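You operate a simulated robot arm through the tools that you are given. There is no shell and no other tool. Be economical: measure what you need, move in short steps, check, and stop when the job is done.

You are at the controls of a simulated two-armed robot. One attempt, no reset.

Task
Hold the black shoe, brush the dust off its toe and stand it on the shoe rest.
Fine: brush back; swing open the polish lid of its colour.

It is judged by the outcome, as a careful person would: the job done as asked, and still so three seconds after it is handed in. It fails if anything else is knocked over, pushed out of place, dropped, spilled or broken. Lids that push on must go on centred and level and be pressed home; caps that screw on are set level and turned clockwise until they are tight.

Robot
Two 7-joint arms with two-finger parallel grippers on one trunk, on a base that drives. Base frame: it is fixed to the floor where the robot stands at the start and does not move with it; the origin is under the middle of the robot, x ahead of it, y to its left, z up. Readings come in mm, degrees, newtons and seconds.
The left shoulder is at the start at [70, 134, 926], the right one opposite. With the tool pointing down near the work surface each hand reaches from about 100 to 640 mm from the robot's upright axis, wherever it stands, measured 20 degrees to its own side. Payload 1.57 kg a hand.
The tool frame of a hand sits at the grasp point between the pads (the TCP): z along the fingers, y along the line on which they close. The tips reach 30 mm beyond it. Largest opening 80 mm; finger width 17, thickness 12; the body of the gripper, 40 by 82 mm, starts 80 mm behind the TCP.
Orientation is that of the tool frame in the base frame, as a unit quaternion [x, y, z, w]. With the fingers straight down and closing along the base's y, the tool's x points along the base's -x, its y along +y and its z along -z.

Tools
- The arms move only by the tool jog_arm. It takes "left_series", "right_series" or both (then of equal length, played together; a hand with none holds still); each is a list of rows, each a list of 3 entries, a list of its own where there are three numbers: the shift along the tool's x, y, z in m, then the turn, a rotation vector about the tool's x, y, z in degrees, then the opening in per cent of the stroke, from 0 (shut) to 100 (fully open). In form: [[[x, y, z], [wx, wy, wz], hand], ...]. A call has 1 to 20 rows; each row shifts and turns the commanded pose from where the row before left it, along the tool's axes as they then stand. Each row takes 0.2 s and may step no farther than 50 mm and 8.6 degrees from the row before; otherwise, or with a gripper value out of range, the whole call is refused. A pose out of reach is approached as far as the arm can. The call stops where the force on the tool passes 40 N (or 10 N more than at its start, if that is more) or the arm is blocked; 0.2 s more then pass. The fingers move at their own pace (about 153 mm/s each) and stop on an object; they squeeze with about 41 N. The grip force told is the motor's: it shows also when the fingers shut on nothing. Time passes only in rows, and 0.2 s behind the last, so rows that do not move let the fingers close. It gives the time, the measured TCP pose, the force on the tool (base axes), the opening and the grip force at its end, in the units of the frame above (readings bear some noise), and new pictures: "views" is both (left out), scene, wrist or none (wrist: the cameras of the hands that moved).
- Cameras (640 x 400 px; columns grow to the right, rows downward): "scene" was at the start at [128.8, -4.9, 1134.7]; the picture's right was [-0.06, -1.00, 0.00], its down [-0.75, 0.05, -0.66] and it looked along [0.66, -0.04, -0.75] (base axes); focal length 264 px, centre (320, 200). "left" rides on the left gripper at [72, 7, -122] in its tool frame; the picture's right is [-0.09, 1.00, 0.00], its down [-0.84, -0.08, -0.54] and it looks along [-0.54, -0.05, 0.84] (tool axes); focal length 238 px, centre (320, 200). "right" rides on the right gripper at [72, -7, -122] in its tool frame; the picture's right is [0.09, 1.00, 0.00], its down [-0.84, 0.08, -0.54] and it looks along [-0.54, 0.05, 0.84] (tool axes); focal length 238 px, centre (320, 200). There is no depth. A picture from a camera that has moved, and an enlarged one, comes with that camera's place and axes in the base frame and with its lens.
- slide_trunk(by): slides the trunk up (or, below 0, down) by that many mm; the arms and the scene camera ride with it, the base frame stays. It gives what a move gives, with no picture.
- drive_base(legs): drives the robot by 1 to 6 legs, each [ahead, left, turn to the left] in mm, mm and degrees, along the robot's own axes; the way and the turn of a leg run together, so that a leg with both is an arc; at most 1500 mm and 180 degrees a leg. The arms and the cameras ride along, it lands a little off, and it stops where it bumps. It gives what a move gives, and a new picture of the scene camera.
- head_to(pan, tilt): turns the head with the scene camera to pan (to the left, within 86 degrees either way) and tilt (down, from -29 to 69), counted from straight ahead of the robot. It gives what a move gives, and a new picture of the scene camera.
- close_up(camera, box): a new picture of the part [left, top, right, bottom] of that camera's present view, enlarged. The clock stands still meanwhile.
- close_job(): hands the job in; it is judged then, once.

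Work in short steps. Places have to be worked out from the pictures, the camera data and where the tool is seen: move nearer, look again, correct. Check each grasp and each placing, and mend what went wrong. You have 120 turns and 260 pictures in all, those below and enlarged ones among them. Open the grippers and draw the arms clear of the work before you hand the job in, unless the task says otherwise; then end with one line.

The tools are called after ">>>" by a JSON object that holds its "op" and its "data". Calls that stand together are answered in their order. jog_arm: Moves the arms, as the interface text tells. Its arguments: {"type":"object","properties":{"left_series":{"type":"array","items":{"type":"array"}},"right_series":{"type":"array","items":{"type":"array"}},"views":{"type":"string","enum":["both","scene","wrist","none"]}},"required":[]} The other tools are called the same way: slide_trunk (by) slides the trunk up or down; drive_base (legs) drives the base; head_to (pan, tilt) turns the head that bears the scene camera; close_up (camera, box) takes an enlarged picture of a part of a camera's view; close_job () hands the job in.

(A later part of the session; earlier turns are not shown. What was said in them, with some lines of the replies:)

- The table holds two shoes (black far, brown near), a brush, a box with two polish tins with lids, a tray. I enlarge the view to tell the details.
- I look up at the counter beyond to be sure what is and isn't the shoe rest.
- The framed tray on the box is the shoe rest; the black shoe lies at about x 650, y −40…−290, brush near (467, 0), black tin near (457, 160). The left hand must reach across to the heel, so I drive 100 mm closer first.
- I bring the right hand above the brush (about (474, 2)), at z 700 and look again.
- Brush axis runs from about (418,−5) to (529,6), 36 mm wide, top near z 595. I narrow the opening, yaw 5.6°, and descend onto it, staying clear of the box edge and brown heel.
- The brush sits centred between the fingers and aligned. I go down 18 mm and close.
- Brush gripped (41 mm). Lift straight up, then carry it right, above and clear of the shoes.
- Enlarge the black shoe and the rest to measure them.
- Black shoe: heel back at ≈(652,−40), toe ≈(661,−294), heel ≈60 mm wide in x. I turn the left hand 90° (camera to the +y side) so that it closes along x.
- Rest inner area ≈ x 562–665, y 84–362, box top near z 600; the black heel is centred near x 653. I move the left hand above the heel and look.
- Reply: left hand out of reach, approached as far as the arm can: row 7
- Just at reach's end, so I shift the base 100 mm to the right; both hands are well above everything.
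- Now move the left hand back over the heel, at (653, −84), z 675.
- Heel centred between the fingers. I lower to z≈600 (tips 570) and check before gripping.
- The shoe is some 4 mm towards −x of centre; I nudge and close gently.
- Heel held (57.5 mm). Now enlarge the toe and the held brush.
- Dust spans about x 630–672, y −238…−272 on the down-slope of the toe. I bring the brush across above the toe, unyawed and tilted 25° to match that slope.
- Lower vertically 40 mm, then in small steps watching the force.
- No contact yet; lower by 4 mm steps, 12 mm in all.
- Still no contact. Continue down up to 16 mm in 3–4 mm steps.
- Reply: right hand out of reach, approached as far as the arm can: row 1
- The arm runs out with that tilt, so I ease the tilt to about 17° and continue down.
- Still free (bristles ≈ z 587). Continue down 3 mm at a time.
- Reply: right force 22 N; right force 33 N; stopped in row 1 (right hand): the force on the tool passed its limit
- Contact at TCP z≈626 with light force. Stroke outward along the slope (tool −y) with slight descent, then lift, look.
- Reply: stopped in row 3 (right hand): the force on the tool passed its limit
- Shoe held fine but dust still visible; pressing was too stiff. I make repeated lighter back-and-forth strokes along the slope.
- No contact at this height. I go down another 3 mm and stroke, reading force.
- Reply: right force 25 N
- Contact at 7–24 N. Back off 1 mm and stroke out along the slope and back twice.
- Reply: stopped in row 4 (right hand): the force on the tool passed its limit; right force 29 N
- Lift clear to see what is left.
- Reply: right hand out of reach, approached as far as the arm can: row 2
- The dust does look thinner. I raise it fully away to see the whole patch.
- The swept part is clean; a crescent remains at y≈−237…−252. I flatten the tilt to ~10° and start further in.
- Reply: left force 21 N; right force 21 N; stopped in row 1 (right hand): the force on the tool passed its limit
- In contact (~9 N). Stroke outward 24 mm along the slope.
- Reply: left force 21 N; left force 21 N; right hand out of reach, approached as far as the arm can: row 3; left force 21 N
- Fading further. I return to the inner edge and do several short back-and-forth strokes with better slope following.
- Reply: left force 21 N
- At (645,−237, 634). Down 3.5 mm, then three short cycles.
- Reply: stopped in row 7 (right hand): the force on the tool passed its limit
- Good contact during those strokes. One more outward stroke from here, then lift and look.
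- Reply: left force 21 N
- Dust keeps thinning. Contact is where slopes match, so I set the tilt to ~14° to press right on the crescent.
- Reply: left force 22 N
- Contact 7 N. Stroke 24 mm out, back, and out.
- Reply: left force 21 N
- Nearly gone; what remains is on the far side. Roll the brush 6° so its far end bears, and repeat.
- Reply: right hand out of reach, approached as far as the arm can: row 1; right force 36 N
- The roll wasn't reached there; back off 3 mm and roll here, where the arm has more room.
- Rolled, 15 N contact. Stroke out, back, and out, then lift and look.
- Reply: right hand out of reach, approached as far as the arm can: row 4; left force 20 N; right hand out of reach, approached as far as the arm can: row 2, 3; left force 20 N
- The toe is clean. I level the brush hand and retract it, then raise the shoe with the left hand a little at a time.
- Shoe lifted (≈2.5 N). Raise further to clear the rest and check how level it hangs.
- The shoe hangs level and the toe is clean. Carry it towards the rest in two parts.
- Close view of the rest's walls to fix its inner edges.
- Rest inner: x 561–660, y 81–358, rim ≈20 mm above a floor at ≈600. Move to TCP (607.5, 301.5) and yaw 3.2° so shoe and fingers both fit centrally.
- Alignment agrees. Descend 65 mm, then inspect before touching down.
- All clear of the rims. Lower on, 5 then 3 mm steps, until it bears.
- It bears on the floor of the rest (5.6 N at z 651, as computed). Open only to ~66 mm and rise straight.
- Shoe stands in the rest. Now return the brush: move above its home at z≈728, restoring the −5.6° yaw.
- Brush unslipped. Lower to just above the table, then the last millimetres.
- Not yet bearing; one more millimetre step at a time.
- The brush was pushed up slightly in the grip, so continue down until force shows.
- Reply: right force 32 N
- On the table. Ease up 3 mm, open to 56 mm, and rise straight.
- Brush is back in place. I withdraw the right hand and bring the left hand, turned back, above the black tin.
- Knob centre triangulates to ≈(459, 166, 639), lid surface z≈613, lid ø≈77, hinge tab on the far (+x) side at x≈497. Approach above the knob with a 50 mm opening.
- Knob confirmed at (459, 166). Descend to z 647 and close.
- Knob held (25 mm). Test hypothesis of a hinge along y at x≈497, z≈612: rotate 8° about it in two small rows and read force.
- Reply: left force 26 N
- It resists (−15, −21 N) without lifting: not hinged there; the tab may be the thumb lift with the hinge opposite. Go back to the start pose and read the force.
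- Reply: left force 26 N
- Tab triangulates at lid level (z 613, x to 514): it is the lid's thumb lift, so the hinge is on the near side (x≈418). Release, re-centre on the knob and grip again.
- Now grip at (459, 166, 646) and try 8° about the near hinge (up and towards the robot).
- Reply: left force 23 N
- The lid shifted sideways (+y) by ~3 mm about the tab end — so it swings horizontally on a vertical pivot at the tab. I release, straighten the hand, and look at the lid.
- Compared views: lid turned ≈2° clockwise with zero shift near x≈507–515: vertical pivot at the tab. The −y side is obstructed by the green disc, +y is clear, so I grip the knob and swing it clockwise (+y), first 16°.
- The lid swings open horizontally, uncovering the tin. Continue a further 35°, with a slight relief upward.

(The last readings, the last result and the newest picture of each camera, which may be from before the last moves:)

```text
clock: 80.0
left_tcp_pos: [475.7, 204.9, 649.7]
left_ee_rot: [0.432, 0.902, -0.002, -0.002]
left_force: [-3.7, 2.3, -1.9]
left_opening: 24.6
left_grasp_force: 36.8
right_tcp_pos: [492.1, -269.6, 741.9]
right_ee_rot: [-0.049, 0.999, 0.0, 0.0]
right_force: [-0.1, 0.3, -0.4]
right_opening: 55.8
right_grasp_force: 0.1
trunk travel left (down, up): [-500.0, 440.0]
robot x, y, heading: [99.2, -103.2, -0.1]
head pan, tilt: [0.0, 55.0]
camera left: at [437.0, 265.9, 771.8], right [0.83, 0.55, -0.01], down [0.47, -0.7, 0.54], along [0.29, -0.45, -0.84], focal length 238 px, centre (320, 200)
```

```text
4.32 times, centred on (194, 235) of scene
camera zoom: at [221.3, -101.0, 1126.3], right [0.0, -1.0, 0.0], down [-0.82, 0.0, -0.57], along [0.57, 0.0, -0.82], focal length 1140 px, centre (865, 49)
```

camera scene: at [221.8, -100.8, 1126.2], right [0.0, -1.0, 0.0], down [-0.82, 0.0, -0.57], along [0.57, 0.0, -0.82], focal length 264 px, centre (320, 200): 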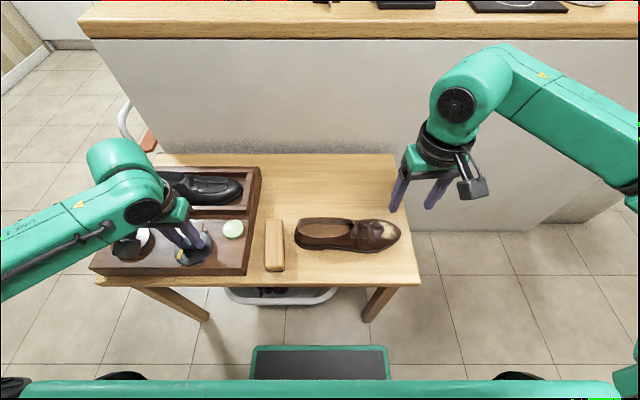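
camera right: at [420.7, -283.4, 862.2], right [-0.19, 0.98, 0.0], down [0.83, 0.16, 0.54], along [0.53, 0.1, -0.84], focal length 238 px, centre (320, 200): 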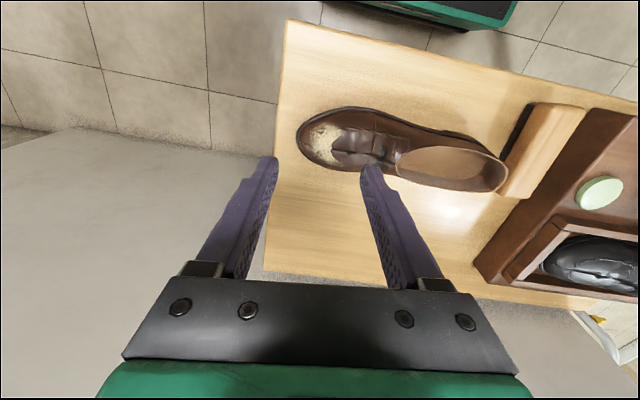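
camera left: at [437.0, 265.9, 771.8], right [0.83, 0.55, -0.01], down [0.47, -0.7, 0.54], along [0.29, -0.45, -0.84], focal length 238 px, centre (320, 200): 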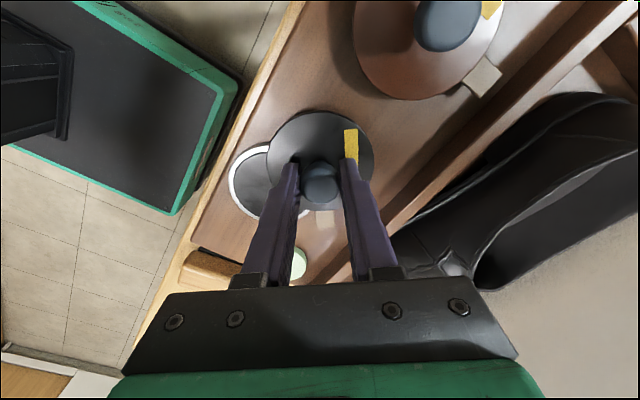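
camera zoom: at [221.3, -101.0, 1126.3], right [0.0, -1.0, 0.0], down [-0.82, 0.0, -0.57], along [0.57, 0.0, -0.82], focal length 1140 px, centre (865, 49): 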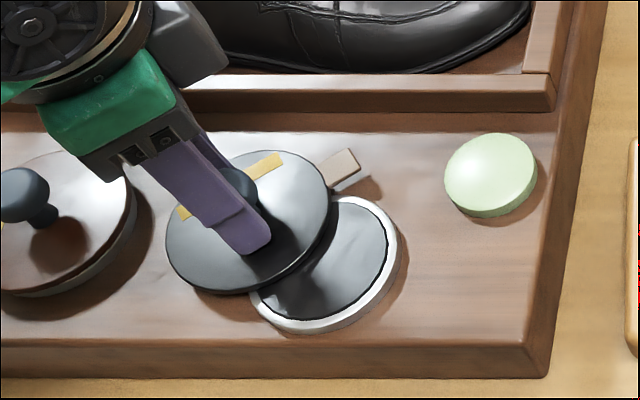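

Open about 51° with nothing nearby touching. Swing another 28°.

>>> {"op": "jog_arm", "data": {"left_series": [[[-0.0004, 0.0061, 0], [0, 0, 7], 0], [[-0.0004, 0.0061, 0], [0, 0, 7], 0], [[-0.0004, 0.0061, 0], [0, 0, 7], 0], [[-0.0004, 0.0061, 0], [0, 0, 7], 0], [[0, 0, 0], [0, 0, 0], 0]], "views": "wrist"}}

>>> {"op": "close_up", "data": {"camera": "scene", "box": [120, 190, 268, 280]}}

```text
clock: 81.2
left_tcp_pos: [499.2, 216.7, 649.9]
left_ee_rot: [0.637, 0.771, -0.003, -0.001]
left_force: [-3.3, 4.2, -3.9]
left_opening: 24.9
left_grasp_force: 36.4
right_tcp_pos: [492.2, -267.9, 740.1]
right_ee_rot: [-0.051, 0.999, 0.0, -0.001]
right_force: [0.1, 0.0, -0.9]
right_opening: 56.2
right_grasp_force: 0.1
trunk travel left (down, up): [-500.0, 440.0]
robot x, y, heading: [97.7, -102.1, 0.2]
head pan, tilt: [0.0, 55.0]
camera left: at [492.7, 288.0, 771.7], right [1.0, 0.1, 0.0], down [0.08, -0.84, 0.54], along [0.05, -0.54, -0.84], focal length 238 px, centre (320, 200)
```

left: 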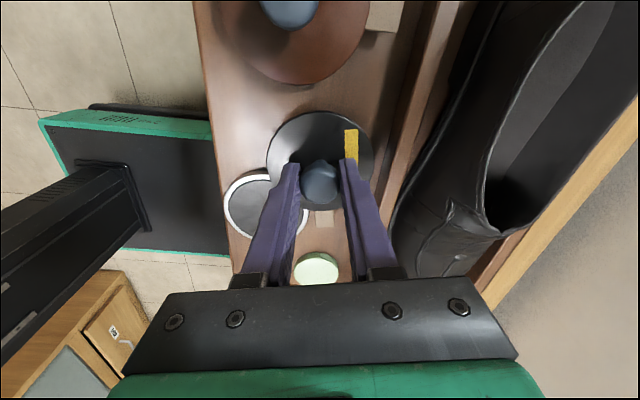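

```text
4.32 times, centred on (194, 235) of scene
camera zoom: at [221.8, -100.3, 1126.2], right [0.0, -1.0, 0.0], down [-0.82, 0.0, -0.57], along [0.57, 0.0, -0.82], focal length 1140 px, centre (865, 49)
```

zoom: 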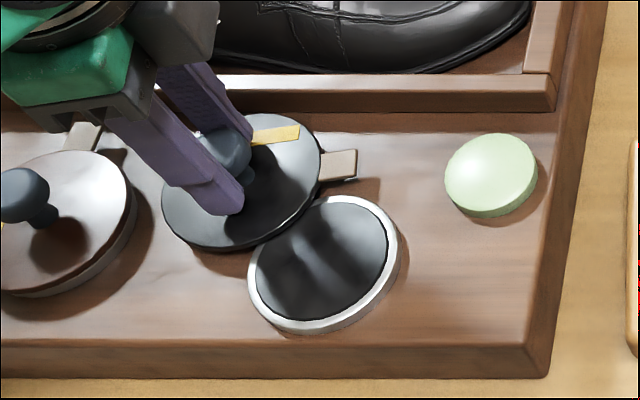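

Tin fully uncovered, lid ~80° open. Release the knob, rise straight up.

>>> {"op": "jog_arm", "data": {"left_series": [[[0, 0, 0], [0, 0, 0], 40], [[0, 0, 0], [0, 0, 0], 52], [[0, 0, 0], [0, 0, 0], 52], [[0, 0, -0.03], [0, 0, 0], 52], [[0, 0, -0.045], [0, 0, 0], 52], [[0, 0, -0.045], [0, 0, 0], 52], [[0, 0, -0.03], [0, 0, 0], 52], [[0.04, 0, 0], [0, 0, 0], 52], [[0.04, 0, 0], [0, 0, 0], 52], [[0.04, 0, 0], [0, 0, 0], 100]]}}

>>> {"op": "close_up", "data": {"camera": "scene", "box": [80, 150, 288, 280]}}

>>> {"op": "close_up", "data": {"camera": "scene", "box": [240, 150, 440, 290]}}

```text
clock: 83.4
left_tcp_pos: [475.4, 335.5, 800.9]
left_ee_rot: [0.636, 0.772, -0.002, 0.0]
left_force: [-0.3, 0.8, 0.5]
left_opening: 80.2
left_grasp_force: 0.2
right_tcp_pos: [491.7, -269.0, 741.2]
right_ee_rot: [-0.05, 0.999, 0.0, -0.001]
right_force: [-0.4, 0.0, 0.7]
right_opening: 56.1
right_grasp_force: 0.1
trunk travel left (down, up): [-500.0, 440.0]
robot x, y, heading: [101.7, -104.0, -0.0]
head pan, tilt: [0.0, 55.0]
camera scene: at [221.3, -100.6, 1126.3], right [0.0, -1.0, 0.0], down [-0.82, 0.0, -0.57], along [0.57, 0.0, -0.82], focal length 264 px, centre (320, 200)
camera left: at [470.5, 407.3, 922.1], right [1.0, 0.1, 0.0], down [0.08, -0.84, 0.54], along [0.05, -0.54, -0.84], focal length 238 px, centre (320, 200)
```

scene: 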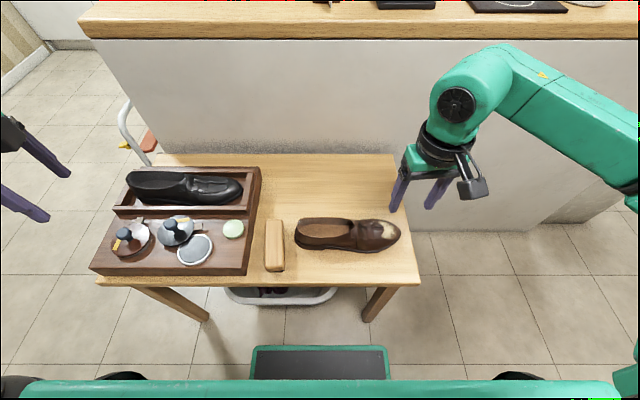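
left: 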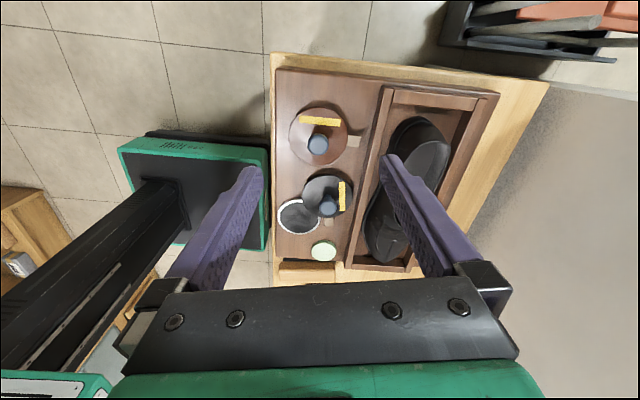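

```text
3.08 times, centred on (184, 215) of scene
camera zoom: at [221.3, -100.6, 1126.3], right [0.0, -1.0, 0.0], down [-0.82, 0.0, -0.57], along [0.57, 0.0, -0.82], focal length 811 px, centre (738, 154)
```

zoom: 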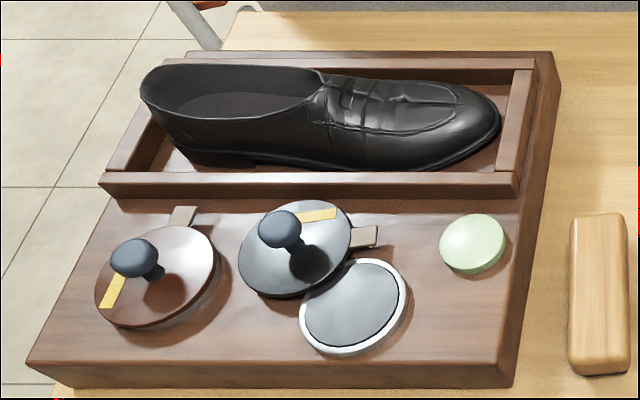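

```text
2.86 times, centred on (340, 220) of scene
camera zoom: at [221.3, -100.6, 1126.3], right [0.0, -1.0, 0.0], down [-0.82, 0.0, -0.57], along [0.57, 0.0, -0.82], focal length 754 px, centre (263, 143)
```

zoom: 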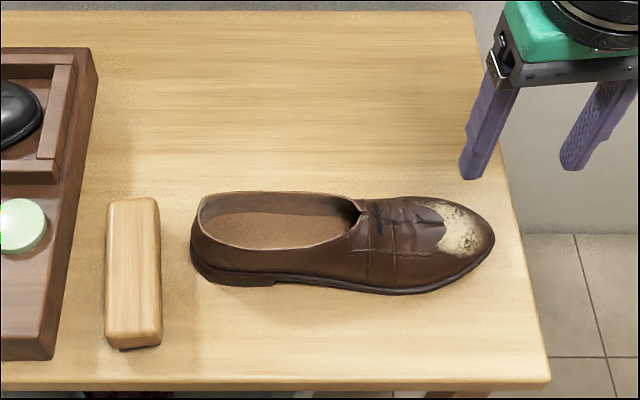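

The shoe is clean and stands in the rest, the black lid is open, the brush is back and the brown shoe is untouched. Both arms are clear; I open the right gripper fully and hand in.

>>> {"op": "jog_arm", "data": {"right_series": [[[0, -0.02, -0.03], [0, 0, 0], 100], [[0, 0, 0], [0, 0, 0], 100]], "views": "none"}}

>>> {"op": "close_job", "data": {}}

```text
clock: 84.0
left_tcp_pos: [478.0, 335.0, 799.8]
left_ee_rot: [0.637, 0.771, -0.001, -0.002]
left_force: [-0.4, -0.2, -0.3]
left_opening: 80.0
left_grasp_force: 0.1
right_tcp_pos: [495.4, -289.7, 770.3]
right_ee_rot: [-0.051, 0.999, 0.0, -0.002]
right_force: [0.0, -0.3, 0.1]
right_opening: 80.1
right_grasp_force: 0.0
trunk travel left (down, up): [-500.0, 440.0]
robot x, y, heading: [97.9, -98.7, -0.0]
head pan, tilt: [0.0, 55.0]
```

```text
The job is handed in.
```

The black shoe's toe is brushed clean and the shoe stands on the shoe rest; the brush is back in its place and the black polish lid is swung open.
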